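You operate a simulated robot arm through the tools that you are given. There is no shell and no other tool. Be economical: measure what you need, move in short steps, check, and stop when the job is done.

You are at the controls of a simulated two-armed robot. One attempt, no reset.

## Task
Open the blue and orange levers, start the pump, trim the shunt to about 10 L/min, then run the compressor.
Fine: the chiller's levers, both before the pump. The compressor must not trip. Leave the other valves and switches.

The check looks at the end state, three seconds after you hand in, the way a careful person would. Anything else that was tipped, shoved, dropped, spilled or broken makes it a failure.

## Robot
Two 7-joint arms with fingered hands on one trunk, on a base that drives. Base frame: it is fixed to the floor where the robot stands at the start and does not move with it; the origin is under the middle of the robot, x ahead of it, y to its left, z up. Units: m, degrees, N and s.
The left shoulder is at the start at [0.068, 0.173, 1.196], the right one opposite. With the tool pointing down near the work surface each hand reaches from about 0.1 to 0.58 m from the robot's upright axis, wherever it stands, measured 20 degrees to its own side. Places, roughly: bleed screw [0.7, 0, 1.1]; blue chiller lever [0.5, 0.1, 0.8]; chiller key marked start [0.9, -0.1, 0.8]; chiller key marked stop [1, -0.1, 0.8]; compressor [1.5, -0.3, 0.4]; compressor key marked reset [1.4, -0.5, 0.6]; compressor switch [1.3, -0.4, 0.6]; gauge power rocker [2.3, -0.6, 1.4]; isolator knob [2.3, -1, 1.5]; orange chiller lever [0.7, -0.1, 0.8]; purple compressor lever [1.4, -0.5, 0.3]; purple shunt knob [0.6, 0, 0.6]; red drain lever [0.8, -0.1, 0.3]; strainer screw [1, -0.3, 0.6]; teal compressor lever [1.2, -0.4, 0.3]; wall panel rocker marked line [3, -1.1, 1.3]. Payload 3.5 kg a hand.
The TCP of each hand is the grasp point between the finger pads, 0.03 m short of the fingertips. In the tool frame z runs along the fingers and y along their closing line. The gripper opens to 0.104 m. The gripper's body begins 0.035 m behind the TCP. The gripper is a hand of 3 fingers: y runs from the thumb to the fingers, the wrist lies at [-0.015, -0.104, -0.178] in the tool frame, and closing takes about 1.5 s.
Orientation is told as [roll, pitch, yaw] about the base's x, y, z axes, in that order, counted from this pose: with the fingers straight down and the wrist toward the robot, the tool's x, y and z point along [0, 1, 0], [1, 0, 0] and [0, 0, -1] of the base frame.

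## Interface
- The arms move only by the tool apply_moves. It takes "left_series", "right_series" or both (then of equal length, played together; a hand with none holds still); each is a list that holds one entry, the list of rows, each a list of 6 numbers: the shift along the base's x, y, z in units of 40 mm (1.0 is 40 mm), then the turn, a rotation vector about the base's x, y, z in units of 8 degrees (1.0 is 8 degrees). In form: [[[dx, dy, dz, wx, wy, wz], ...]]. A call has 1 to 20 rows; each row shifts and turns the commanded pose from where the row before left it. "left_hand" and "right_hand" are, for a hand that has rows, the closure, from 0 (fully open) to 1 (shut), set as the call begins (left out, the last holds). A call with a number of a shift or a turn outside -1 to 1 is refused whole. Rows are played at 5 a second. More than 0.05 m and 8.6 degrees between two rows, or a gripper value outside its range, and nothing of the call is played. A pose out of reach is approached as far as the arm can. The call stops where the force on the tool passes 40 N (or 10 N more than at its start, if that is more) or the arm is blocked; 0.2 s more then pass. The fingers move at their own pace (about 0.072 m/s each) and stop on an object; they squeeze with about 21 N. The grip force told is the motor's: it shows also when the fingers shut on nothing. Time passes only in rows, and 0.2 s behind the last, so rows that do not move let the fingers close. It gives the time, the measured TCP pose, the force on the tool (base axes), the opening and the grip force at its end, in the units of the frame above (readings bear some noise), with the torque about the TCP (base axes, N m) and any sound that the robot's microphone picked up.
- Cameras (640 x 400 px; columns grow to the right, rows downward): "scene" is now at [0.141, -0.0145, 1.3434]; the picture's right is [-0.21, -0.98, 0.00], its down [-0.79, 0.17, -0.59] and it looks along [0.58, -0.12, -0.81] (base axes); focal length 292 px, centre (320, 200). "left" rides on the left gripper at [-0.064, -0.094, -0.117] in its tool frame; the picture's right is [-0.72, -0.33, 0.61], its down [0.64, -0.65, 0.40] and it looks along [0.27, 0.68, 0.68] (tool axes); focal length 238 px, centre (320, 200). "right" rides on the right gripper at [0.064, -0.094, -0.117] in its tool frame; the picture's right is [-0.72, 0.33, -0.61], its down [-0.64, -0.65, 0.40] and it looks along [-0.27, 0.68, 0.68] (tool axes); focal length 238 px, centre (320, 200). There is no depth. A picture from a camera that has moved, and an enlarged one, comes with that camera's place and axes in the base frame and with its lens.
- grab_frame(camera): a new picture of that camera. It takes no simulated time.
- lift_body(by): slides the trunk up (or, below 0, down) by that many m; the arms and the scene camera ride with it, the base frame stays. It gives what a move gives, with no picture.
- roll_base(legs): drives the robot by 1 to 6 legs, each [ahead, left, turn to the left] in m, m and degrees, along the robot's own axes; the way and the turn of a leg run together, so that a leg with both is an arc; at most 1.5 m and 180 degrees a leg. The arms and the cameras ride along, it lands a little off, and it stops where it bumps. It gives what a move gives.
- finger_targets(index, middle, thumb_bend, thumb_turn, hand): sets how far each is bent, from 0 (flat) to 1 (curled in); at 0.3 the hand is open as for a grip, at 0.7 the pads meet at the TCP. One left out holds its place. A second passes; each finger stops where it meets its share of the squeeze, and holds until it gets a number again. A gripper value or a shape takes the hand back. It gives what a move gives, with no picture; readings hold the bend of each and the force on the fingers (four entries, about 0 where the hand has none), thumb and palm. thumb_turn goes from beside the hand (0) to across from the fingers (1), as for a grip.
- preshape(shape, hand): the hand has 3 fingers and takes this shape, open, in about a second: jaw (thumb against the fingers, like two jaws); tri (thumb and two fingers); tip (a fingertip pinch); poke (one finger out to press); point (the index stretched); flat (the hand flat); cup (the hand cupped); fist (a fist). The gripper value then closes the fingers along that shape, each until it touches; the sizes above hold for jaw. It gives what a move gives, with no picture.
- head_to(pan, tilt): turns the head with the scene camera to pan (to the left, within 86 degrees either way) and tilt (down, from -29 to 69), counted from straight ahead of the robot. It gives what a move gives.
- inspect(camera, box): a new picture of the part [left, top, right, bottom] of that camera's present view, enlarged. It takes no simulated time.
- job_done(): hands the job in; it is judged then, once.

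Go step by step. Nothing tells you exact positions but the pictures and the camera data: compare them with the known pose of the tool, close in by small moves and look again before you grip or let go. The budget is 120 turns and 92 pictures, counting those below and the enlarged ones. Unless the task says otherwise, let go and move clear before handing in, and close with one line.

The tools are called as a command line: name --argument value ..., lists and objects as JSON in quotes. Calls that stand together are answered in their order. apply_moves: Moves the arms, as the interface text tells. Its arguments: {"type":"object","properties":{"left_series":{"type":"array"},"left_hand":{"type":"number"},"right_series":{"type":"array"},"right_hand":{"type":"number"}},"required":[]} The other tools are called the same way: lift_body (by) slides the trunk up or down; preshape (shape, hand) gives the hand a shape; finger_targets (index, middle, thumb_bend, thumb_turn, hand) moves the fingers one by one; roll_base (legs) drives the base; head_to (pan, tilt) turns the head that bears the scene camera; grab_frame (camera) takes a picture; inspect (camera, box) takes an enlarged picture of a part of a camera's view; job_done () hands the job in.

At the start:

```text
time_s: 0.0
left_tcp_pos: [0.432, 0.1654, 0.9821]
left_ee_rot: [10.8, -0.8, 3.0]
left_ft_force: [0.6, -0.6, -0.2]
left_moment: [0.03, -0.03, -0.04]
left_width: 0.1036
left_finger_force: 0.0
left_shape: jaw
left_bend: [0.3, 0.3, 0.3, 0.97]
left_finger forces: [0.0, 0.1, 0.0, 0.0, 0.2, 0.1]
right_tcp_pos: [0.4009, -0.273, 0.9493]
right_ee_rot: [0.0, 0.1, -0.1]
right_ft_force: [0.3, -0.2, 0.5]
right_moment: [0.0, -0.01, 0.01]
right_width: 0.1039
right_finger_force: 0.0
right_shape: jaw
right_bend: [0.3, 0.3, 0.3, 0.98]
right_finger forces: [0.0, 0.1, 0.1, 0.0, 0.1, 0.0]
trunk travel left (down, up): [-0.293, 0.461]
robot x, y, heading: [0.0013, -0.0004, 0.2]
head pan, tilt: [-12.1, 53.6]
```

scene: 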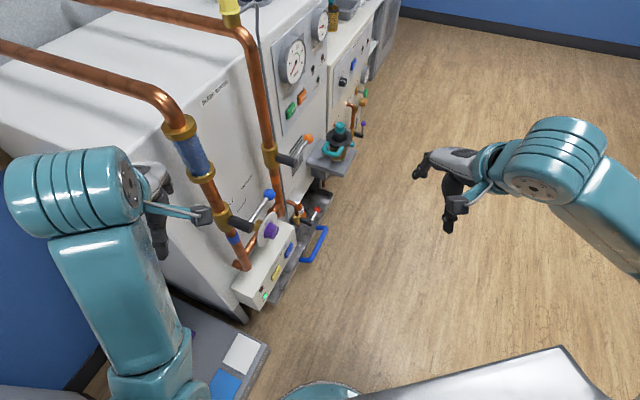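
right: 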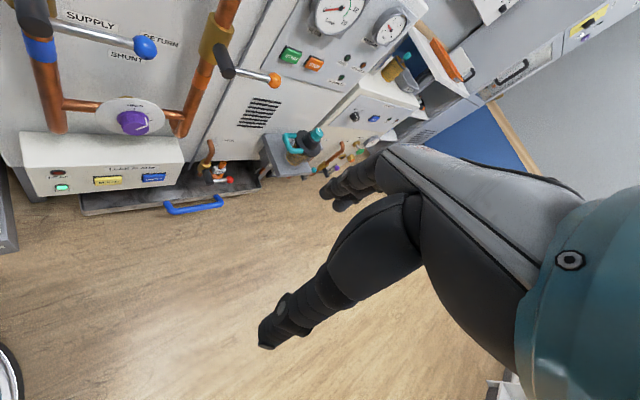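
left: 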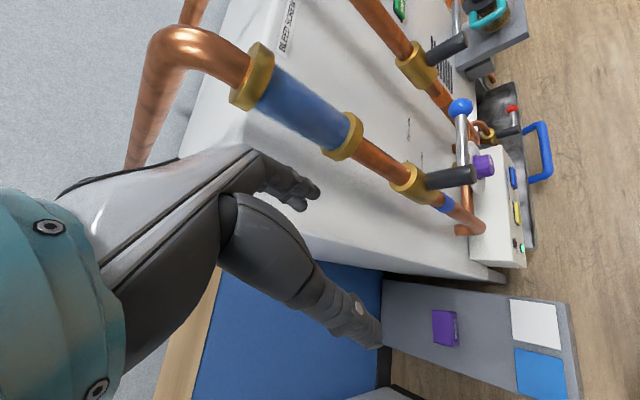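

I see the chiller on the left with its two pipe levers (blue and orange ball ends), the purple shunt knob and the keys; further on is the compressor. I'll enlarge the views to read labels and lever states.

inspect --camera "scene" --box '[180, 60, 380, 310]'

inspect --camera "right" --box '[0, 0, 300, 220]'

inspect --camera "right" --box '[240, 0, 480, 200]'

```text
1.60 times, centred on (280, 185) of scene
camera zoom: at [0.141, -0.0145, 1.3434], right [-0.21, -0.98, 0.0], down [-0.79, 0.17, -0.59], along [0.58, -0.12, -0.81], focal length 468 px, centre (384, 224)
```

zoom: 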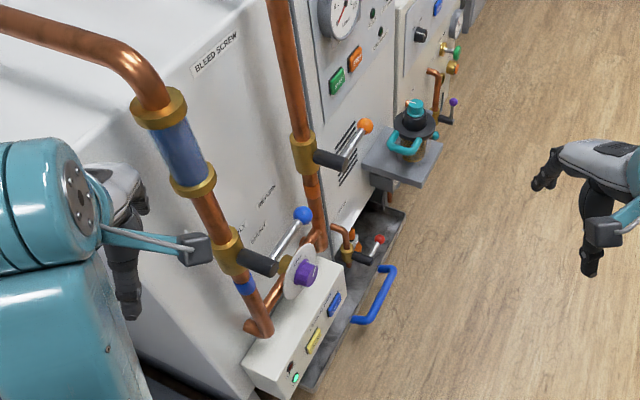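

```text
1.82 times, centred on (150, 110) of right
camera zoom: at [0.3076, -0.2088, 1.0663], right [0.33, -0.72, 0.61], down [-0.65, -0.64, -0.4], along [0.68, -0.27, -0.68], focal length 433 px, centre (629, 364)
```

zoom: 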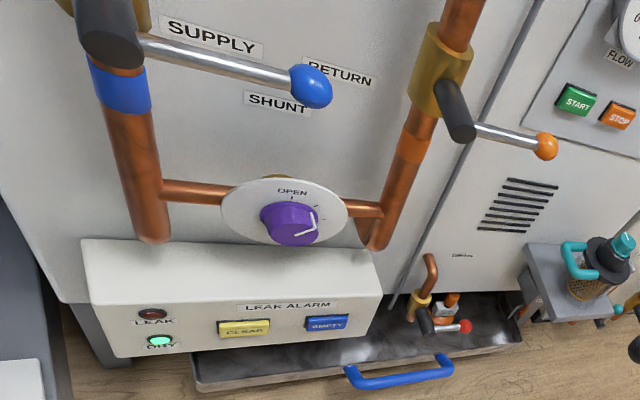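

```text
2.00 times, centred on (360, 100) of right
camera zoom: at [0.3076, -0.2088, 1.0663], right [0.33, -0.72, 0.61], down [-0.65, -0.64, -0.4], along [0.68, -0.27, -0.68], focal length 477 px, centre (240, 400)
```

zoom: 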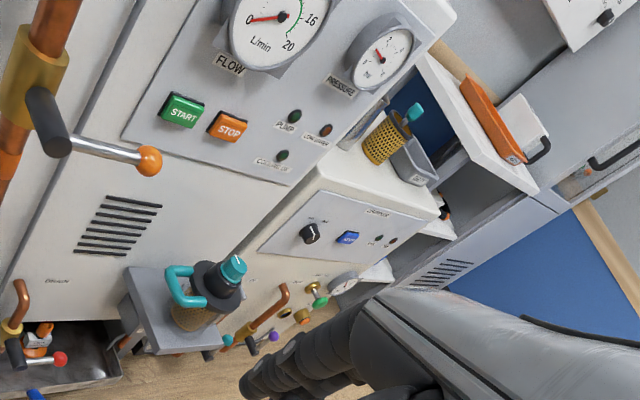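

The levers sit at about z 0.77 and are crosswise to the pipes (closed). The face is turned about -32°, so I need to stand further right and face about 58° left. First I check the free floor on the right.

head_to --pan -60 --tilt 50

grab_frame --camera "scene"

```text
time_s: 1.2
left_tcp_pos: [0.4337, 0.167, 0.9826]
left_ee_rot: [11.0, -1.0, 3.1]
left_ft_force: [0.1, -0.1, 1.0]
left_moment: [0.03, 0.01, 0.01]
left_width: 0.1034
left_finger_force: 0.0
left_shape: jaw
left_bend: [0.3, 0.3, 0.3, 0.97]
left_finger forces: [0.1, 0.0, 0.1, 0.0, 0.0, 0.1]
right_tcp_pos: [0.4023, -0.2737, 0.9491]
right_ee_rot: [0.1, 0.0, 0.0]
right_ft_force: [0.3, 0.6, 0.8]
right_moment: [-0.04, 0.01, 0.01]
right_width: 0.1034
right_finger_force: 0.0
right_shape: jaw
right_bend: [0.3, 0.3, 0.3, 0.98]
right_finger forces: [0.1, 0.0, 0.0, 0.0, 0.1, 0.1]
trunk travel left (down, up): [-0.293, 0.461]
robot x, y, heading: [0.0037, 0.003, 0.1]
head pan, tilt: [-60.0, 50.0]
```

```text
85 pictures are left
camera scene: at [0.1078, -0.0657, 1.3482], right [-0.87, -0.5, 0.0], down [-0.38, 0.66, -0.64], along [0.32, -0.56, -0.77], focal length 292 px, centre (320, 200)
```

scene: 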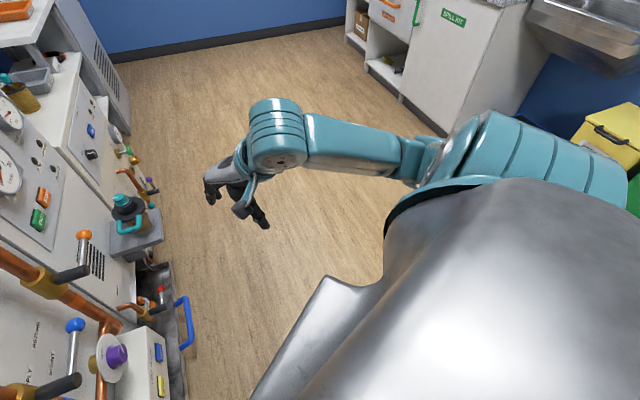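

The floor to the right is free down to about y -1.8. I slide right, then turn to face the chiller.

roll_base --legs '[[0.0, -0.58, 0], [0.17, 0, 0], [0, 0, 58]]'

head_to --pan 0 --tilt 35

grab_frame --camera "scene"

```text
time_s: 8.1
left_tcp_pos: [0.2518, -0.1222, 0.9819]
left_ee_rot: [10.9, -1.0, 61.0]
left_ft_force: [0.5, -0.4, 0.4]
left_moment: [-0.01, -0.01, -0.01]
left_width: 0.1035
left_finger_force: 0.0
left_shape: jaw
left_bend: [0.3, 0.3, 0.3, 0.97]
left_finger forces: [0.0, 0.1, 0.0, 0.0, 0.0, 0.0]
right_tcp_pos: [0.6097, -0.383, 0.9495]
right_ee_rot: [0.0, 0.0, 58.1]
right_ft_force: [0.5, 0.3, -0.5]
right_moment: [0.04, 0.0, 0.02]
right_width: 0.1039
right_finger_force: 0.0
right_shape: jaw
right_bend: [0.3, 0.3, 0.3, 0.98]
right_finger forces: [0.0, 0.1, 0.0, 0.0, 0.1, 0.1]
trunk travel left (down, up): [-0.293, 0.461]
robot x, y, heading: [0.166, -0.5753, 58.2]
head pan, tilt: [-60.0, 50.0]
```

```text
time_s: 9.4
left_tcp_pos: [0.2526, -0.1242, 0.9825]
left_ee_rot: [11.1, -0.9, 61.1]
left_ft_force: [0.7, 0.6, 1.0]
left_moment: [0.01, 0.05, 0.0]
left_width: 0.1035
left_finger_force: 0.0
left_shape: jaw
left_bend: [0.3, 0.3, 0.3, 0.97]
left_finger forces: [0.1, 0.1, 0.0, 0.0, 0.0, 0.1]
right_tcp_pos: [0.6095, -0.3822, 0.9499]
right_ee_rot: [0.0, 0.0, 58.0]
right_ft_force: [0.1, 0.2, -0.4]
right_moment: [-0.03, 0.03, 0.03]
right_width: 0.1038
right_finger_force: 0.1
right_shape: jaw
right_bend: [0.3, 0.3, 0.3, 0.98]
right_finger forces: [0.1, 0.1, 0.0, 0.1, 0.0, 0.0]
trunk travel left (down, up): [-0.293, 0.461]
robot x, y, heading: [0.167, -0.5778, 58.0]
head pan, tilt: [0.0, 35.0]
```

```text
84 pictures are left
camera scene: at [0.2468, -0.442, 1.3699], right [0.85, -0.53, 0.0], down [-0.3, -0.49, -0.82], along [0.43, 0.69, -0.57], focal length 292 px, centre (320, 200)
```

scene: 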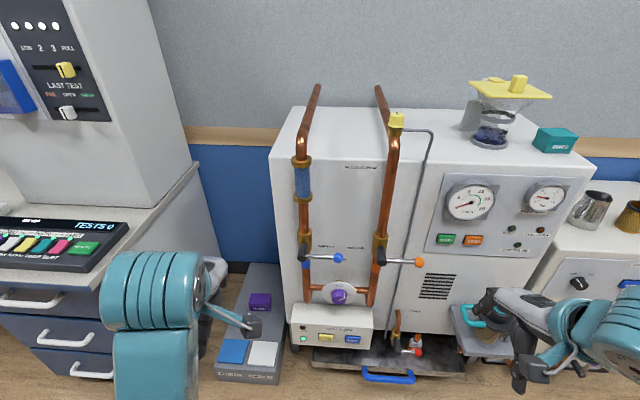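

The view is now square to the panel: blue and orange levers, shunt knob between, gauges and keys to the right. I lower the trunk and shape the right hand to poke.

lift_body --by -0.2

preshape --hand "right" --shape "poke"

grab_frame --camera "scene"

inspect --camera "scene" --box '[260, 140, 460, 265]'

```text
time_s: 11.6
left_tcp_pos: [0.2365, -0.0969, 0.7508]
left_ee_rot: [17.0, 2.9, 61.9]
left_ft_force: [0.7, 0.0, -0.1]
left_moment: [0.01, 0.01, 0.0]
left_width: 0.1037
left_finger_force: 0.1
left_shape: jaw
left_bend: [0.3, 0.3, 0.3, 0.97]
left_finger forces: [0.1, 0.0, 0.0, 0.0, 0.1, 0.0]
right_tcp_pos: [0.6163, -0.371, 0.6867]
right_ee_rot: [0.1, 11.3, 58.0]
right_ft_force: [0.5, 1.2, -0.8]
right_moment: [0.02, -0.03, -0.04]
right_width: 0.1039
right_finger_force: 0.1
right_shape: jaw
right_bend: [0.3, 0.3, 0.3, 0.98]
right_finger forces: [0.0, 0.1, 0.0, 0.0, 0.2, 0.0]
trunk travel left (down, up): [-0.093, 0.661]
robot x, y, heading: [0.1655, -0.5772, 57.8]
head pan, tilt: [0.0, 35.0]
```

```text
time_s: 12.5
left_tcp_pos: [0.236, -0.0966, 0.75]
left_ee_rot: [17.1, 2.9, 62.0]
left_ft_force: [0.2, 0.8, 0.2]
left_moment: [-0.02, -0.04, 0.0]
left_width: 0.1037
left_finger_force: 0.0
left_shape: jaw
left_bend: [0.3, 0.3, 0.3, 0.97]
left_finger forces: [0.1, 0.0, 0.0, 0.1, 0.0, 0.0]
right_tcp_pos: [0.6158, -0.3727, 0.6875]
right_ee_rot: [0.1, 11.4, 58.1]
right_ft_force: [0.5, 0.1, 0.5]
right_moment: [0.02, 0.02, 0.02]
right_width: 0.0
right_finger_force: 0.2
right_shape: poke
right_bend: [0.7, 0.7, 1.0, 1.0]
right_finger forces: [0.0, 0.0, 0.1, 0.1, 0.0, 0.0]
trunk travel left (down, up): [-0.093, 0.661]
robot x, y, heading: [0.1645, -0.5787, 58.1]
head pan, tilt: [0.0, 35.0]
```

```text
83 pictures are left
camera scene: at [0.2997, -0.3574, 1.162], right [0.85, -0.53, 0.0], down [-0.3, -0.49, -0.82], along [0.43, 0.69, -0.57], focal length 292 px, centre (320, 200)
```

scene: 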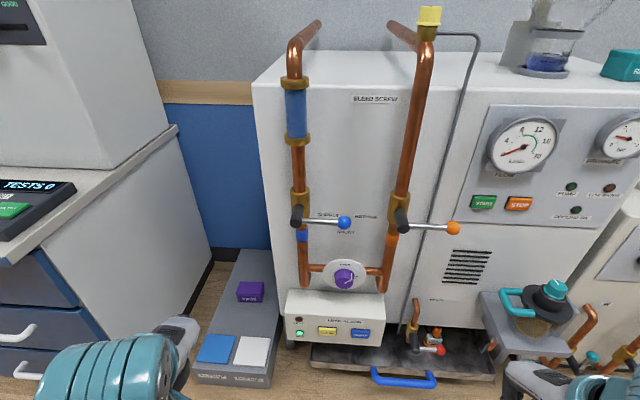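

```text
3.20 times, centred on (360, 202) of scene
camera zoom: at [0.2997, -0.3574, 1.162], right [0.85, -0.53, 0.0], down [-0.3, -0.49, -0.82], along [0.43, 0.69, -0.57], focal length 936 px, centre (192, 192)
```

zoom: 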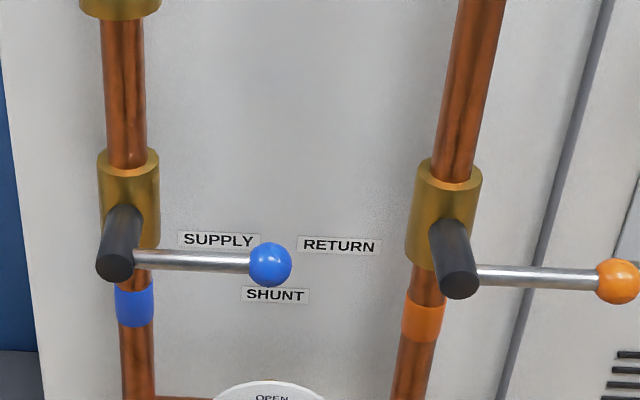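

Geometry agrees with my estimates: blue ball about 0.34 m and orange about 0.32 m ahead along the panel normal. I turn the right hand so its poking finger faces the panel, still well clear.

apply_moves --right_series '[[[0.145, 0.231, 0.2, 0.84, -0.53, 0], [0.145, 0.231, 0.2, 0.84, -0.53, 0], [0.145, 0.231, 0.2, 0.84, -0.53, 0], [0.145, 0.231, 0.2, 0.84, -0.53, 0], [0.145, 0.231, 0.2, 0.84, -0.53, 0], [0.145, 0.231, 0.2, 0.84, -0.53, 0], [0.145, 0.231, 0.2, 0.84, -0.53, 0], [0.145, 0.231, 0.2, 0.84, -0.53, 0], [0.145, 0.231, 0.2, 0.84, -0.53, 0], [0.145, 0.231, 0.2, 0.84, -0.53, 0], [0.145, 0.231, 0.2, 0.84, -0.53, 0]]]'

grab_frame --camera "scene"

grab_frame --camera "right"

```text
time_s: 14.9
left_tcp_pos: [0.2368, -0.0979, 0.7499]
left_ee_rot: [17.3, 3.1, 61.9]
left_ft_force: [0.4, -0.8, -0.6]
left_moment: [-0.01, -0.02, 0.0]
left_width: 0.103
left_finger_force: 0.0
left_shape: jaw
left_bend: [0.3, 0.3, 0.3, 0.97]
left_finger forces: [0.1, 0.0, 0.0, 0.0, 0.0, 0.0]
right_tcp_pos: [0.6923, -0.2582, 0.7636]
right_ee_rot: [-1.1, -76.2, 58.9]
right_ft_force: [0.4, 0.0, -0.7]
right_moment: [0.01, 0.03, 0.0]
right_width: 0.0002
right_finger_force: 0.0
right_shape: poke
right_bend: [0.7, 0.7, 1.0, 1.0]
right_finger forces: [0.0, 0.0, 0.0, 0.0, 0.1, 0.0]
right hand out of reach, approached as far as the arm can: row 1, 2, 3
trunk travel left (down, up): [-0.093, 0.661]
robot x, y, heading: [0.1637, -0.5801, 58.0]
head pan, tilt: [0.0, 35.0]
```

```text
81 pictures are left
camera scene: at [0.2997, -0.3574, 1.162], right [0.85, -0.53, 0.0], down [-0.3, -0.49, -0.82], along [0.43, 0.69, -0.57], focal length 292 px, centre (320, 200)
```

scene: 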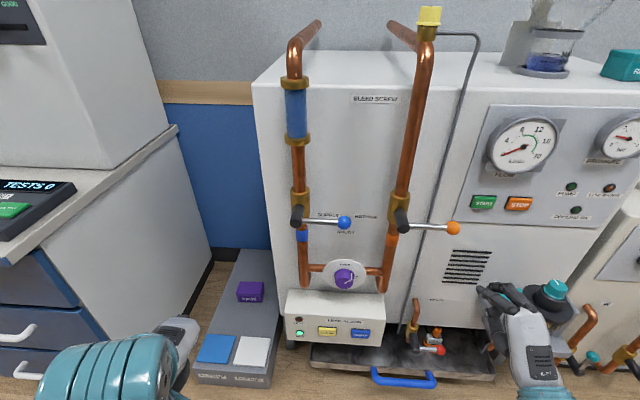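

```text
80 pictures are left
camera right: at [0.5657, -0.3379, 0.6999], right [0.33, -0.82, 0.47], down [0.67, -0.14, -0.73], along [0.66, 0.55, 0.5], focal length 238 px, centre (320, 200)
```

right: 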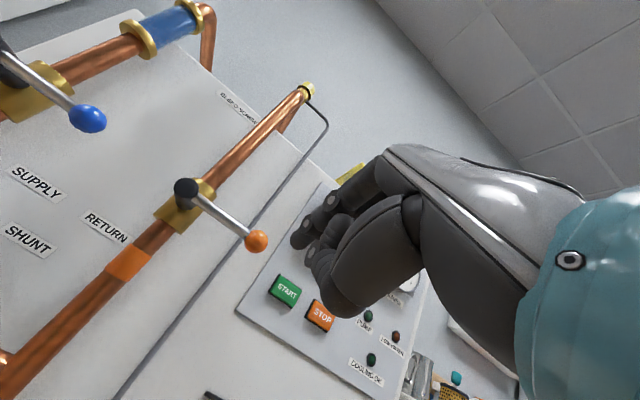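

The poke shape leaves fingers bent, which is a poor stick for lifting a lever. I try the point shape and look at it.

preshape --hand "right" --shape "point"

grab_frame --camera "right"

inspect --camera "scene" --box '[400, 200, 640, 400]'

```text
time_s: 15.8
left_tcp_pos: [0.2366, -0.0981, 0.7489]
left_ee_rot: [17.2, 3.1, 61.8]
left_ft_force: [-0.3, 0.0, 0.5]
left_moment: [0.02, 0.01, 0.02]
left_width: 0.1038
left_finger_force: 0.0
left_shape: jaw
left_bend: [0.3, 0.3, 0.3, 0.97]
left_finger forces: [0.1, 0.0, 0.0, 0.0, 0.0, 0.0]
right_tcp_pos: [0.6926, -0.2573, 0.7645]
right_ee_rot: [-1.1, -76.0, 58.8]
right_ft_force: [0.3, -0.9, 0.4]
right_moment: [0.01, 0.0, 0.0]
right_width: 0.0
right_finger_force: 0.0
right_shape: point
right_bend: [0.2, 1.0, 0.98, 0.88]
right_finger forces: [0.0, 0.0, 0.0, 0.1, 0.1, 0.0]
trunk travel left (down, up): [-0.093, 0.661]
robot x, y, heading: [0.1649, -0.5799, 58.1]
head pan, tilt: [0.0, 35.0]
```

```text
79 pictures are left
camera right: at [0.5656, -0.3383, 0.7003], right [0.33, -0.82, 0.47], down [0.67, -0.14, -0.73], along [0.66, 0.55, 0.5], focal length 238 px, centre (320, 200)
```

right: 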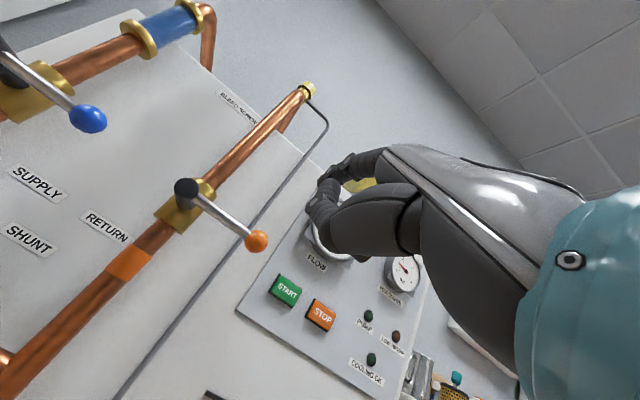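

```text
2.00 times, centred on (520, 300) of scene
camera zoom: at [0.2997, -0.3574, 1.162], right [0.85, -0.53, 0.0], down [-0.3, -0.49, -0.82], along [0.43, 0.69, -0.57], focal length 585 px, centre (-80, 0)
```

zoom: 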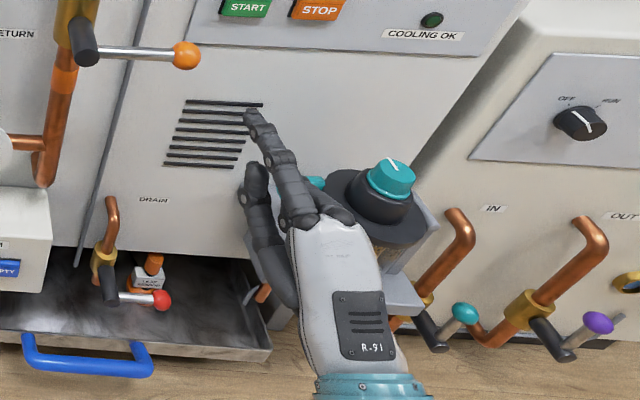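

The index is straight now, tip about 3.6 cm ahead of and 6 cm above the TCP. I lower it below the orange rod and move forward part-way, then look.

apply_moves --right_series '[[[-0.1, 0.06, -0.75, 0, 0, 0], [-0.1, 0.06, -0.75, 0, 0, 0], [-0.1, 0.06, -0.75, 0, 0, 0], [0.53, 0.848, 0, 0, 0, 0], [0.53, 0.848, 0, 0, 0, 0], [0.4, 0.64, 0, 0, 0, 0]]]'

grab_frame --camera "right"

inspect --camera "scene" --box '[380, 180, 540, 280]'

```text
time_s: 17.2
left_tcp_pos: [0.2365, -0.0981, 0.7495]
left_ee_rot: [17.2, 3.1, 61.9]
left_ft_force: [-0.4, -0.7, -0.6]
left_moment: [-0.03, 0.01, 0.02]
left_width: 0.1037
left_finger_force: 0.1
left_shape: jaw
left_bend: [0.3, 0.3, 0.3, 0.97]
left_finger forces: [0.0, 0.0, 0.1, 0.0, 0.0, 0.0]
right_tcp_pos: [0.743, -0.1571, 0.6739]
right_ee_rot: [-0.9, -76.0, 58.6]
right_ft_force: [0.8, 0.7, 0.4]
right_moment: [-0.04, -0.01, 0.0]
right_width: 0.0
right_finger_force: 0.1
right_shape: point
right_bend: [0.2, 1.0, 0.98, 0.88]
right_finger forces: [0.1, 0.0, 0.1, 0.1, 0.0, 0.0]
trunk travel left (down, up): [-0.093, 0.661]
robot x, y, heading: [0.1626, -0.5764, 58.0]
head pan, tilt: [0.0, 35.0]
```

```text
77 pictures are left
camera right: at [0.6166, -0.2372, 0.6086], right [0.33, -0.82, 0.47], down [0.67, -0.14, -0.73], along [0.66, 0.55, 0.5], focal length 238 px, centre (320, 200)
```

right: 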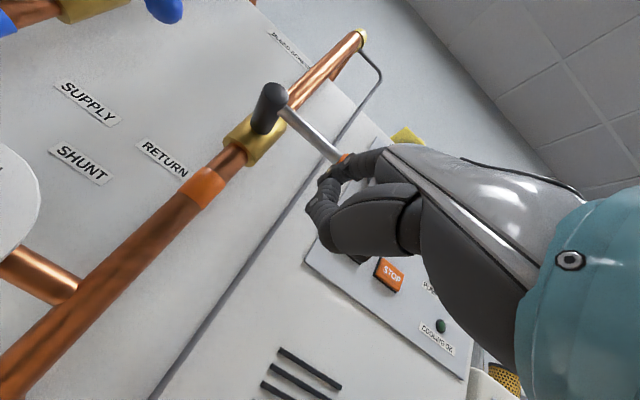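

```text
4.00 times, centred on (460, 230) of scene
camera zoom: at [0.2997, -0.3574, 1.162], right [0.85, -0.53, 0.0], down [-0.3, -0.49, -0.82], along [0.43, 0.69, -0.57], focal length 1170 px, centre (-240, 80)
```

zoom: 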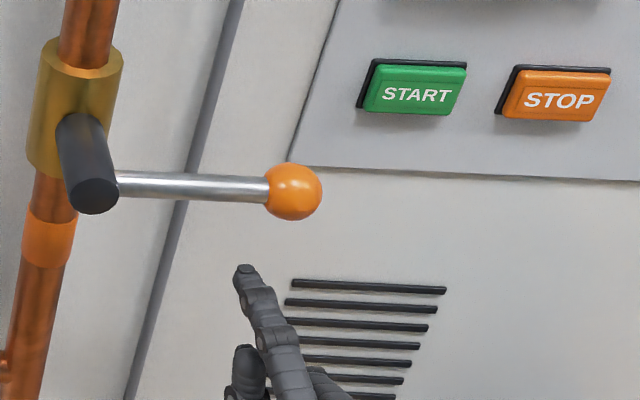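

The fingertip is under the orange rod. I push in 6 cm beneath it and lift gently to learn which way it opens.

apply_moves --right_series '[[[0.4, 0.64, 0, 0, 0, 0], [0.4, 0.64, 0, 0, 0, 0], [0, 0, 0.4, 0, 0, 0], [0, 0, 0.4, 0, 0, 0], [0, 0, 0.4, 0, 0, 0], [0, 0, 0.4, 0, 0, 0]]]'

inspect --camera "scene" --box '[380, 180, 540, 280]'

```text
time_s: 18.6
left_tcp_pos: [0.2358, -0.0982, 0.7485]
left_ee_rot: [17.3, 3.2, 61.9]
left_ft_force: [1.1, 0.2, -0.2]
left_moment: [-0.01, -0.03, 0.0]
left_width: 0.1037
left_finger_force: 0.2
left_shape: jaw
left_bend: [0.3, 0.3, 0.3, 0.97]
left_finger forces: [0.0, 0.1, 0.0, 0.1, 0.0, 0.0]
right_tcp_pos: [0.7737, -0.1066, 0.7375]
right_ee_rot: [-1.0, -76.1, 58.9]
right_ft_force: [-1.2, -0.4, -1.4]
right_moment: [-0.03, -0.11, 0.0]
right_width: 0.096
right_finger_force: 0.1
right_shape: point
right_bend: [0.2, 1.0, 0.98, 0.88]
right_finger forces: [1.9, 0.0, 0.0, 0.0, 0.1, 0.0]
trunk travel left (down, up): [-0.093, 0.661]
robot x, y, heading: [0.1649, -0.576, 58.2]
head pan, tilt: [0.0, 35.0]
```

```text
4.00 times, centred on (460, 230) of scene
camera zoom: at [0.2996, -0.3572, 1.162], right [0.85, -0.53, 0.0], down [-0.3, -0.49, -0.82], along [0.43, 0.69, -0.57], focal length 1170 px, centre (-240, 80)
```

zoom: 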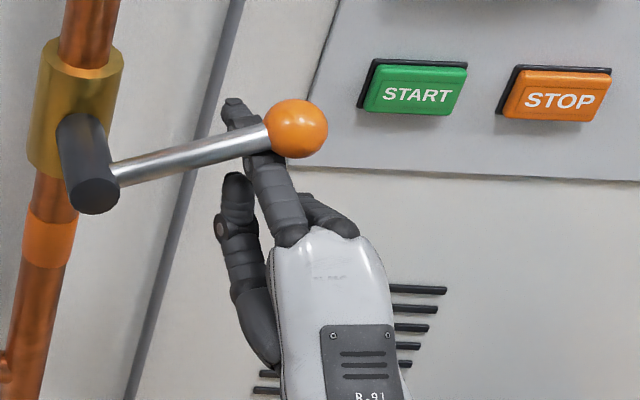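

It lifts easily (2 N) and swings up. I carry it along the arc to upright.

apply_moves --right_series '[[[-0.09, -0.09, 0.46, 0, 0, 0], [-0.09, -0.09, 0.46, 0, 0, 0], [-0.29, 0.18, 0.31, 0, 0, 0], [-0.29, 0.18, 0.31, 0, 0, 0], [-0.32, 0.2, 0.13, 0, 0, 0], [-0.32, 0.2, 0.13, 0, 0, 0]]]'

inspect --camera "scene" --box '[360, 140, 520, 240]'

```text
time_s: 20.0
left_tcp_pos: [0.2361, -0.0972, 0.749]
left_ee_rot: [17.1, 3.2, 62.0]
left_ft_force: [0.5, 0.7, -0.8]
left_moment: [0.02, 0.0, 0.03]
left_width: 0.1038
left_finger_force: 0.0
left_shape: jaw
left_bend: [0.3, 0.3, 0.3, 0.97]
left_finger forces: [0.0, 0.0, 0.0, 0.0, 0.1, 0.0]
right_tcp_pos: [0.7151, -0.0828, 0.8105]
right_ee_rot: [-1.3, -76.1, 58.8]
right_ft_force: [1.4, 0.1, 0.0]
right_moment: [0.02, 0.04, 0.02]
right_width: 0.0958
right_finger_force: 0.0
right_shape: point
right_bend: [0.2, 1.0, 0.98, 0.88]
right_finger forces: [0.3, 0.1, 0.1, 0.0, 0.0, 0.0]
trunk travel left (down, up): [-0.093, 0.661]
robot x, y, heading: [0.1673, -0.5747, 58.1]
head pan, tilt: [0.0, 35.0]
```

```text
4.00 times, centred on (440, 190) of scene
camera zoom: at [0.2997, -0.3575, 1.162], right [0.85, -0.53, 0.0], down [-0.3, -0.49, -0.82], along [0.43, 0.69, -0.57], focal length 1170 px, centre (-160, 240)
```

zoom: 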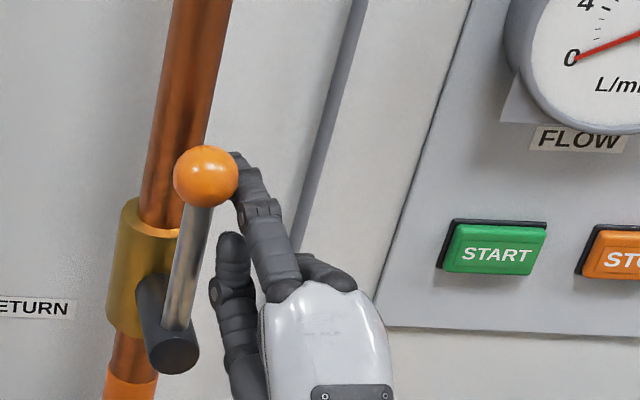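

The orange handle is nearly in line with the pipe. I nudge it a little further to its stop.

apply_moves --right_series '[[[-0.17, 0.11, 0, 0, 0, 0], [-0.17, 0.11, 0, 0, 0, 0], [-0.13, 0.08, 0, 0, 0, 0]]]'

inspect --camera "scene" --box '[360, 140, 520, 240]'

```text
time_s: 20.8
left_tcp_pos: [0.2389, -0.0994, 0.7506]
left_ee_rot: [17.4, 3.1, 61.8]
left_ft_force: [0.3, -0.2, -0.6]
left_moment: [-0.01, 0.02, -0.01]
left_width: 0.1036
left_finger_force: 0.0
left_shape: jaw
left_bend: [0.3, 0.3, 0.3, 0.97]
left_finger forces: [0.1, 0.0, 0.0, 0.0, 0.0, 0.1]
right_tcp_pos: [0.7058, -0.0772, 0.8072]
right_ee_rot: [0.4, -75.9, 56.8]
right_ft_force: [25.4, -24.4, -6.6]
right_moment: [1.1, 1.29, -0.11]
right_width: 0.096
right_finger_force: 0.1
right_shape: point
right_bend: [0.22, 1.0, 1.0, 0.91]
right_finger forces: [19.3, 0.0, 0.0, 0.1, 16.2, 0.0]
trunk travel left (down, up): [-0.093, 0.661]
robot x, y, heading: [0.1646, -0.5806, 57.9]
head pan, tilt: [0.0, 35.0]
```

```text
4.00 times, centred on (440, 190) of scene
camera zoom: at [0.3034, -0.3599, 1.1619], right [0.85, -0.53, 0.0], down [-0.31, -0.48, -0.82], along [0.43, 0.69, -0.57], focal length 1170 px, centre (-160, 240)
```

zoom: 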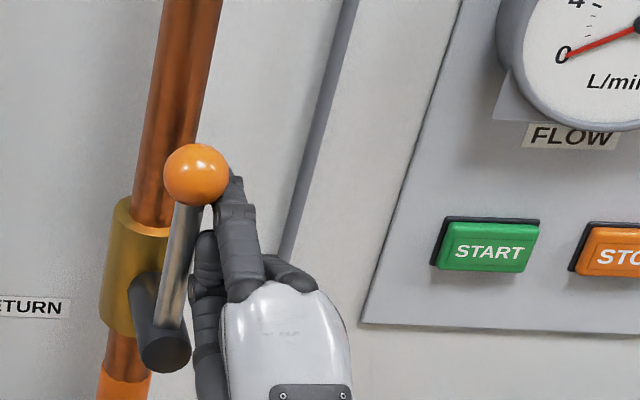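

Orange is at its stop (25 N), upright. I back off, withdraw and move toward the blue lever.

apply_moves --right_series '[[[0.32, -0.2, 0, 0, 0, 0], [0.32, -0.2, 0, 0, 0, 0], [-0.53, -0.848, 0, 0, 0, 0], [-0.53, -0.848, 0, 0, 0, 0], [-0.53, -0.848, 0, 0, 0, 0], [-0.4, -0.64, 0, 0, 0, 0], [-0.8, 0.5, -0.65, 0, 0, 0], [-0.8, 0.5, -0.65, 0, 0, 0], [-0.8, 0.5, -0.65, 0, 0, 0], [-0.8, 0.5, -0.65, 0, 0, 0], [-0.6, 0.38, -0.65, 0, 0, 0]]]'

grab_frame --camera "scene"

```text
time_s: 22.8
left_tcp_pos: [0.2349, -0.0968, 0.7497]
left_ee_rot: [17.5, 3.1, 61.9]
left_ft_force: [1.2, 0.0, -0.2]
left_moment: [0.01, 0.0, 0.01]
left_width: 0.1035
left_finger_force: 0.1
left_shape: jaw
left_bend: [0.3, 0.3, 0.3, 0.97]
left_finger forces: [0.0, 0.1, 0.0, 0.0, 0.0, 0.0]
right_tcp_pos: [0.5698, -0.1693, 0.7123]
right_ee_rot: [-39.4, -73.3, 98.4]
right_ft_force: [0.8, 0.1, 0.3]
right_moment: [0.01, -0.02, 0.01]
right_width: 0.0961
right_finger_force: 0.1
right_shape: point
right_bend: [0.2, 1.0, 0.99, 0.88]
right_finger forces: [0.0, 0.1, 0.0, 0.0, 0.1, 0.0]
trunk travel left (down, up): [-0.093, 0.661]
robot x, y, heading: [0.1636, -0.5777, 58.0]
head pan, tilt: [0.0, 35.0]
stopped in row 10 (right hand): the arm was blocked; the commanded pose is now the measured one
```

```text
72 pictures are left
camera scene: at [0.2997, -0.3575, 1.162], right [0.85, -0.53, 0.0], down [-0.3, -0.49, -0.82], along [0.43, 0.69, -0.57], focal length 292 px, centre (320, 200)
```

scene: 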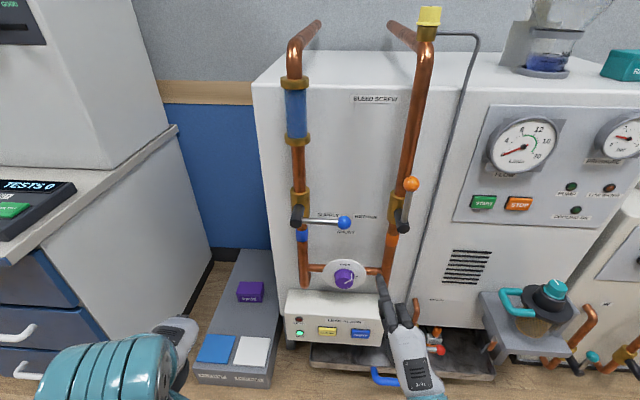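

Orange is upright, but the right arm is at its limit this far inward. I'll shift the base 0.2 m right so the left hand faces the blue lever, drawing the right hand back first.

apply_moves --right_series '[[[0.4, -0.9, 0.4, 0, 0, 0], [0.3, -0.9, 0.4, 0, 0, 0], [0, -0.6, 0.4, 0, 0, 0]]]'

roll_base --legs '[[0, -0.2, 0]]'

preshape --hand "left" --shape "point"

grab_frame --camera "scene"

```text
time_s: 23.6
left_tcp_pos: [0.2353, -0.0966, 0.7504]
left_ee_rot: [17.4, 3.1, 61.9]
left_ft_force: [0.3, -0.5, 1.5]
left_moment: [0.0, -0.01, 0.05]
left_width: 0.1037
left_finger_force: 0.1
left_shape: jaw
left_bend: [0.3, 0.3, 0.3, 0.97]
left_finger forces: [0.1, 0.0, 0.1, 0.0, 0.0, 0.0]
right_tcp_pos: [0.5981, -0.2674, 0.7602]
right_ee_rot: [-38.4, -73.5, 97.3]
right_ft_force: [0.2, 1.0, 0.4]
right_moment: [0.02, 0.0, 0.0]
right_width: 0.0961
right_finger_force: 0.1
right_shape: point
right_bend: [0.2, 1.0, 0.99, 0.88]
right_finger forces: [0.1, 0.0, 0.1, 0.0, 0.0, 0.0]
trunk travel left (down, up): [-0.093, 0.661]
robot x, y, heading: [0.1644, -0.5822, 58.0]
head pan, tilt: [0.0, 35.0]
```

```text
time_s: 25.2
left_tcp_pos: [0.4072, -0.2044, 0.7492]
left_ee_rot: [17.5, 3.3, 61.7]
left_ft_force: [-0.1, 0.5, -0.5]
left_moment: [-0.01, 0.0, 0.01]
left_width: 0.1037
left_finger_force: 0.0
left_shape: jaw
left_bend: [0.3, 0.3, 0.3, 0.97]
left_finger forces: [0.0, 0.1, 0.0, 0.0, 0.1, 0.0]
right_tcp_pos: [0.7702, -0.3773, 0.7608]
right_ee_rot: [-38.3, -73.4, 97.1]
right_ft_force: [-0.3, -0.6, 0.1]
right_moment: [-0.03, 0.0, 0.0]
right_width: 0.0962
right_finger_force: 0.0
right_shape: point
right_bend: [0.2, 1.0, 0.99, 0.88]
right_finger forces: [0.0, 0.0, 0.0, 0.0, 0.0, 0.0]
trunk travel left (down, up): [-0.093, 0.661]
robot x, y, heading: [0.3332, -0.6888, 57.7]
head pan, tilt: [0.0, 35.0]
```

```text
time_s: 26.1
left_tcp_pos: [0.4089, -0.2031, 0.7486]
left_ee_rot: [17.6, 3.1, 61.7]
left_ft_force: [0.0, 0.9, 0.8]
left_moment: [0.0, -0.02, -0.01]
left_width: 0.0961
left_finger_force: 0.2
left_shape: point
left_bend: [0.2, 1.0, 0.98, 0.88]
left_finger forces: [0.0, 0.1, 0.0, 0.0, 0.0, 0.1]
right_tcp_pos: [0.7701, -0.3767, 0.7597]
right_ee_rot: [-38.4, -73.4, 97.1]
right_ft_force: [0.2, -0.1, -0.1]
right_moment: [0.0, -0.02, 0.01]
right_width: 0.0955
right_finger_force: 0.0
right_shape: point
right_bend: [0.2, 1.0, 0.99, 0.88]
right_finger forces: [0.0, 0.1, 0.0, 0.1, 0.0, 0.1]
trunk travel left (down, up): [-0.093, 0.661]
robot x, y, heading: [0.3344, -0.6867, 57.6]
head pan, tilt: [0.0, 35.0]
```

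```text
71 pictures are left
camera scene: at [0.4715, -0.4655, 1.162], right [0.84, -0.54, 0.0], down [-0.31, -0.48, -0.82], along [0.44, 0.69, -0.57], focal length 292 px, centre (320, 200)
```

scene: 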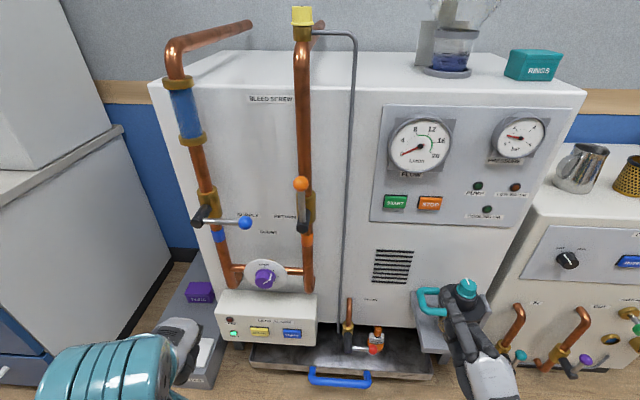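

Now the left shoulder faces the blue lever. I turn the left hand to point at the panel, low enough to go beneath the blue rod.

apply_moves --left_series '[[[0, 0, 0, -0.34, -0.65, -0.17], [0, 0, 0, -0.34, -0.65, -0.17], [0, 0, 0, -0.34, -0.65, -0.17], [0.127, 0.203, -0.17, 0.84, -0.53, 0], [0.127, 0.203, -0.17, 0.84, -0.53, 0], [0.127, 0.203, -0.17, 0.84, -0.53, 0], [0.127, 0.203, -0.17, 0.84, -0.53, 0], [0.127, 0.203, -0.17, 0.84, -0.53, 0], [0.127, 0.203, -0.17, 0.84, -0.53, 0], [0.127, 0.203, -0.17, 0.84, -0.53, 0], [0.127, 0.203, -0.17, 0.84, -0.53, 0], [0.127, 0.203, -0.17, 0.84, -0.53, 0], [0.127, 0.203, -0.17, 0.84, -0.53, 0]]]'

inspect --camera "scene" --box '[130, 170, 370, 320]'

```text
time_s: 27.4
left_tcp_pos: [0.4472, -0.1373, 0.7775]
left_ee_rot: [1.7, -20.8, 56.5]
left_ft_force: [0.1, 0.5, -0.4]
left_moment: [-0.02, 0.02, -0.01]
left_width: 0.0961
left_finger_force: 0.0
left_shape: point
left_bend: [0.2, 1.0, 0.98, 0.88]
left_finger forces: [0.1, 0.1, 0.1, 0.0, 0.0, 0.1]
left hand out of reach, approached as far as the arm can: row 1, 2, 3, 4
right_tcp_pos: [0.771, -0.3763, 0.7609]
right_ee_rot: [-38.4, -73.3, 97.1]
right_ft_force: [-0.8, -0.4, 0.1]
right_moment: [-0.01, -0.01, -0.01]
right_width: 0.0961
right_finger_force: 0.0
right_shape: point
right_bend: [0.2, 1.0, 0.99, 0.88]
right_finger forces: [0.0, 0.0, 0.0, 0.0, 0.1, 0.0]
trunk travel left (down, up): [-0.093, 0.661]
robot x, y, heading: [0.3326, -0.6893, 57.5]
head pan, tilt: [0.0, 35.0]
stopped in row 6 (left hand): the arm was blocked; the commanded pose is now the measured one
```

```text
2.67 times, centred on (250, 245) of scene
camera zoom: at [0.4717, -0.4655, 1.162], right [0.84, -0.54, 0.0], down [-0.31, -0.48, -0.82], along [0.44, 0.69, -0.57], focal length 780 px, centre (507, 80)
```

zoom: 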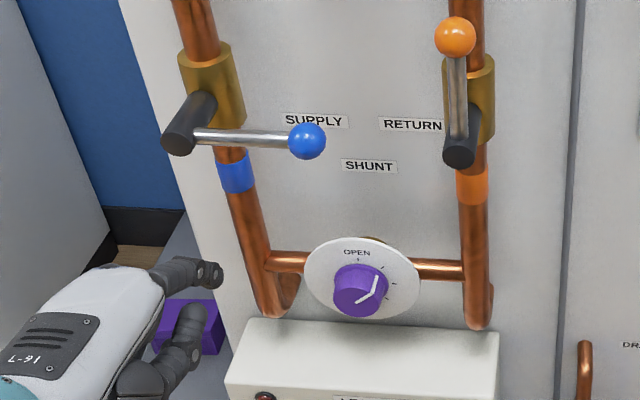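

The hand is partly turned (pitch -21°). I continue the rotation from here.

apply_moves --left_series '[[[0.1, 0.15, 0, 0.84, -0.53, 0], [0.1, 0.15, 0, 0.84, -0.53, 0], [0, 0, -0.2, 0.84, -0.53, 0], [0, 0, -0.3, 0.84, -0.53, 0], [0, 0, -0.5, 0.84, -0.53, 0], [0, 0, -0.6, 0.84, -0.53, 0], [0, 0, -0.6, 0.84, -0.53, 0]]]'

inspect --camera "scene" --box '[130, 170, 370, 320]'

```text
time_s: 29.0
left_tcp_pos: [0.4561, -0.126, 0.689]
left_ee_rot: [5.9, -76.3, 53.0]
left_ft_force: [0.2, 0.0, -0.4]
left_moment: [-0.01, 0.03, 0.0]
left_width: 0.0959
left_finger_force: 0.1
left_shape: point
left_bend: [0.2, 1.0, 0.98, 0.88]
left_finger forces: [0.0, 0.0, 0.1, 0.1, 0.0, 0.0]
right_tcp_pos: [0.7721, -0.3772, 0.7598]
right_ee_rot: [-38.4, -73.4, 97.1]
right_ft_force: [-0.8, -0.3, 0.0]
right_moment: [0.02, 0.01, 0.01]
right_width: 0.0962
right_finger_force: 0.0
right_shape: point
right_bend: [0.2, 1.0, 0.99, 0.88]
right_finger forces: [0.0, 0.0, 0.0, 0.0, 0.0, 0.0]
trunk travel left (down, up): [-0.093, 0.661]
robot x, y, heading: [0.3351, -0.6824, 57.9]
head pan, tilt: [0.0, 35.0]
```

```text
2.67 times, centred on (250, 245) of scene
camera zoom: at [0.4717, -0.4654, 1.1619], right [0.84, -0.54, 0.0], down [-0.31, -0.48, -0.82], along [0.44, 0.69, -0.57], focal length 780 px, centre (507, 80)
```

zoom: 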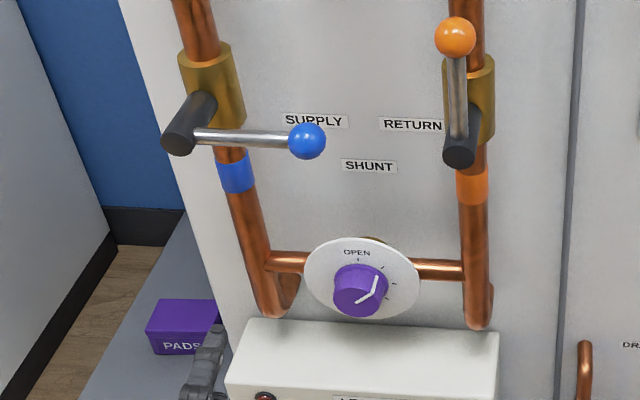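

The left index now points at the panel just under blue-rod height. I lower 2 cm and go forward.

apply_moves --left_series '[[[0, 0, -0.55, 0, 0, 0], [0.53, 0.848, 0, 0, 0, 0], [0.53, 0.848, 0, 0, 0, 0], [0.53, 0.848, 0, 0, 0, 0], [0.27, 0.43, 0, 0, 0, 0]]]'

inspect --camera "scene" --box '[130, 170, 370, 320]'

```text
time_s: 30.2
left_tcp_pos: [0.5295, -0.0074, 0.6686]
left_ee_rot: [5.9, -76.4, 53.0]
left_ft_force: [0.4, -0.1, 0.0]
left_moment: [-0.02, 0.02, 0.01]
left_width: 0.0961
left_finger_force: 0.0
left_shape: point
left_bend: [0.2, 1.0, 0.98, 0.88]
left_finger forces: [0.1, 0.0, 0.1, 0.1, 0.0, 0.1]
right_tcp_pos: [0.7708, -0.377, 0.7598]
right_ee_rot: [-38.4, -73.4, 97.2]
right_ft_force: [-0.5, 0.0, 0.2]
right_moment: [0.0, 0.0, 0.01]
right_width: 0.0959
right_finger_force: 0.1
right_shape: point
right_bend: [0.2, 1.0, 0.99, 0.88]
right_finger forces: [0.0, 0.0, 0.0, 0.0, 0.0, 0.0]
trunk travel left (down, up): [-0.093, 0.661]
robot x, y, heading: [0.335, -0.6887, 57.5]
head pan, tilt: [0.0, 35.0]
```

```text
2.67 times, centred on (250, 245) of scene
camera zoom: at [0.4717, -0.4655, 1.162], right [0.84, -0.54, 0.0], down [-0.31, -0.48, -0.82], along [0.44, 0.69, -0.57], focal length 780 px, centre (507, 80)
```

zoom: 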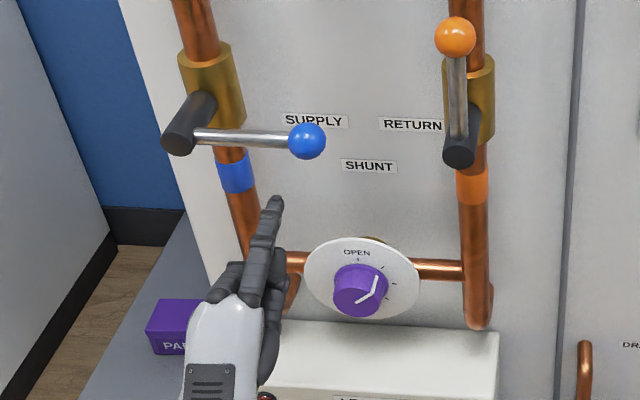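

Tip is just below and short of the blue rod. I go 3.5 cm further in and lift along the arc.

apply_moves --left_series '[[[0.46, 0.74, 0, 0, 0, 0], [0, 0, 0.75, 0, 0, 0], [0, 0, 0.34, 0, 0, 0], [0, 0, 0.34, 0, 0, 0], [-0.13, 0.08, 0.39, 0, 0, 0], [-0.13, 0.08, 0.39, 0, 0, 0], [-0.25, 0.16, 0.29, 0, 0, 0], [-0.25, 0.16, 0.29, 0, 0, 0], [-0.3, 0.18, 0.14, 0, 0, 0], [-0.3, 0.18, 0.14, 0, 0, 0]]]'

inspect --camera "scene" --box '[130, 150, 370, 300]'

```text
time_s: 32.4
left_tcp_pos: [0.4961, 0.0547, 0.7886]
left_ee_rot: [6.2, -76.4, 52.5]
left_ft_force: [4.4, -3.9, -1.3]
left_moment: [0.18, 0.3, -0.12]
left_width: 0.0
left_finger_force: 0.1
left_shape: point
left_bend: [0.2, 1.0, 0.98, 0.88]
left_finger forces: [5.6, 0.1, 0.0, 0.0, 0.0, 0.1]
right_tcp_pos: [0.7723, -0.377, 0.7596]
right_ee_rot: [-38.4, -73.4, 97.1]
right_ft_force: [0.8, 0.1, 0.8]
right_moment: [-0.02, -0.05, 0.01]
right_width: 0.0959
right_finger_force: 0.1
right_shape: point
right_bend: [0.2, 1.0, 0.99, 0.88]
right_finger forces: [0.0, 0.0, 0.0, 0.1, 0.1, 0.0]
trunk travel left (down, up): [-0.093, 0.661]
robot x, y, heading: [0.3368, -0.6848, 57.5]
head pan, tilt: [0.0, 35.0]
```

```text
2.67 times, centred on (250, 225) of scene
camera zoom: at [0.4724, -0.4659, 1.162], right [0.84, -0.54, 0.0], down [-0.31, -0.48, -0.82], along [0.44, 0.69, -0.57], focal length 780 px, centre (507, 133)
```

zoom: 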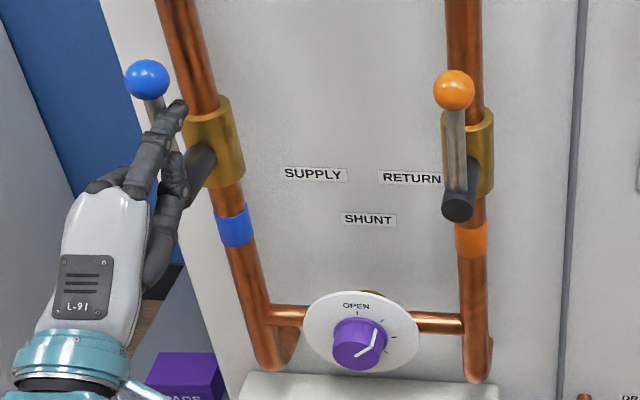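

The blue handle is up, with 5.6 N on the finger. One small nudge to confirm the stop.

apply_moves --left_series '[[[-0.12, 0.08, 0, 0, 0, 0], [-0.12, 0.08, 0, 0, 0, 0]]]'

inspect --camera "scene" --box '[130, 150, 370, 300]'

```text
time_s: 33.0
left_tcp_pos: [0.4873, 0.0613, 0.7884]
left_ee_rot: [6.7, -76.3, 52.0]
left_ft_force: [14.5, -11.7, -3.3]
left_moment: [0.66, 0.89, -0.54]
left_width: 0.0
left_finger_force: 0.1
left_shape: point
left_bend: [0.19, 1.0, 0.98, 0.88]
left_finger forces: [19.1, 0.1, 0.1, 0.0, 0.0, 0.0]
right_tcp_pos: [0.7727, -0.3786, 0.7604]
right_ee_rot: [-38.1, -73.5, 96.9]
right_ft_force: [-0.6, 0.4, 0.0]
right_moment: [0.0, 0.0, -0.01]
right_width: 0.0959
right_finger_force: 0.2
right_shape: point
right_bend: [0.2, 1.0, 0.99, 0.88]
right_finger forces: [0.0, 0.1, 0.0, 0.0, 0.1, 0.0]
trunk travel left (down, up): [-0.093, 0.661]
robot x, y, heading: [0.3337, -0.6881, 57.5]
head pan, tilt: [0.0, 35.0]
```

```text
2.67 times, centred on (250, 225) of scene
camera zoom: at [0.4734, -0.4665, 1.1619], right [0.84, -0.54, 0.0], down [-0.31, -0.48, -0.82], along [0.44, 0.69, -0.57], focal length 780 px, centre (507, 133)
```

zoom: 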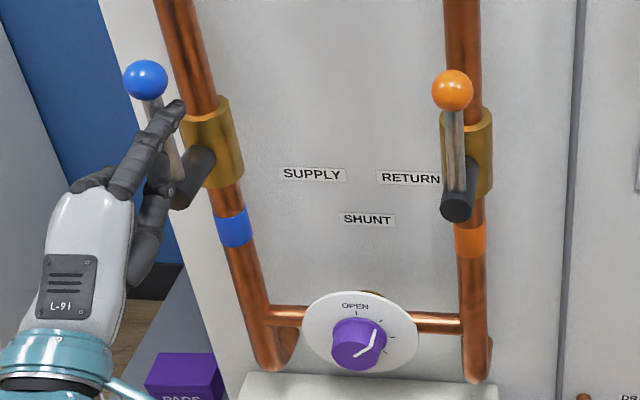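

Blue is at its stop too. I withdraw the left hand, and bring the right hand, tilted down to clear the strainer, towards the START key.

apply_moves --left_series '[[[0.5, -0.3, 0, 0, 0, 0], [0.3, -0.2, 0, 0, 0, 0], [-0.53, -0.848, 0, 0, 0, 0], [-0.53, -0.848, 0, 0, 0, 0], [-0.53, -0.848, 0, 0, 0, 0], [-0.53, -0.848, 0, 0, 0, 0]]]' --right_series '[[[0, 0, 0, 0, 0, 0], [0, 0, 0, 0, 0, 0], [0.43, 0.69, -0.22, -0.577, 0.729, 0], [0.43, 0.69, -0.22, -0.577, 0.729, 0], [0.43, 0.69, -0.22, -0.577, 0.729, 0], [0.43, 0.69, -0.22, -0.577, 0.729, 0]]]'

grab_frame --camera "scene"

grab_frame --camera "right"

```text
time_s: 34.4
left_tcp_pos: [0.4321, -0.0911, 0.7897]
left_ee_rot: [6.1, -76.5, 52.9]
left_ft_force: [0.4, -0.4, -0.5]
left_moment: [-0.04, -0.01, -0.04]
left_width: 0.0957
left_finger_force: 0.1
left_shape: point
left_bend: [0.2, 1.0, 0.98, 0.88]
left_finger forces: [0.0, 0.0, 0.1, 0.0, 0.0, 0.0]
right_tcp_pos: [0.8427, -0.2658, 0.7219]
right_ee_rot: [2.2, -49.1, 60.3]
right_ft_force: [-0.5, -0.1, -0.3]
right_moment: [-0.02, -0.01, 0.03]
right_width: 0.0961
right_finger_force: 0.1
right_shape: point
right_bend: [0.2, 1.0, 0.99, 0.88]
right_finger forces: [0.0, 0.0, 0.0, 0.0, 0.0, 0.1]
trunk travel left (down, up): [-0.093, 0.661]
robot x, y, heading: [0.3356, -0.6833, 57.6]
head pan, tilt: [0.0, 35.0]
```

```text
65 pictures are left
camera scene: at [0.4717, -0.4655, 1.162], right [0.84, -0.54, 0.0], down [-0.31, -0.48, -0.82], along [0.44, 0.69, -0.57], focal length 292 px, centre (320, 200)
```

scene: 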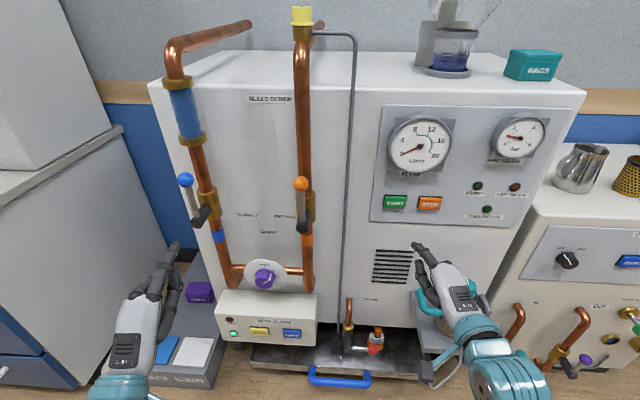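

```text
64 pictures are left
camera right: at [0.7167, -0.3669, 0.7284], right [0.53, -0.57, 0.63], down [0.49, -0.4, -0.77], along [0.69, 0.72, 0.07], focal length 238 px, centre (320, 200)
```

right: 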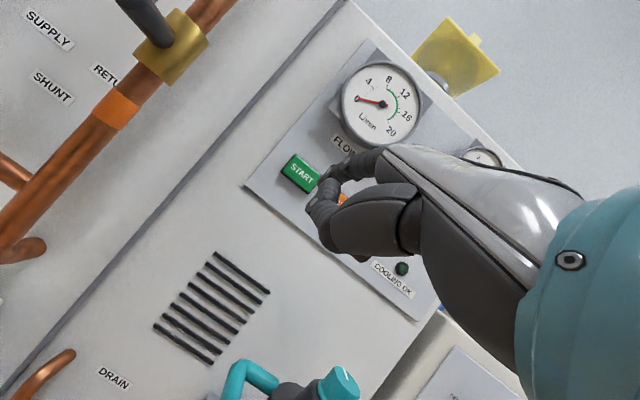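

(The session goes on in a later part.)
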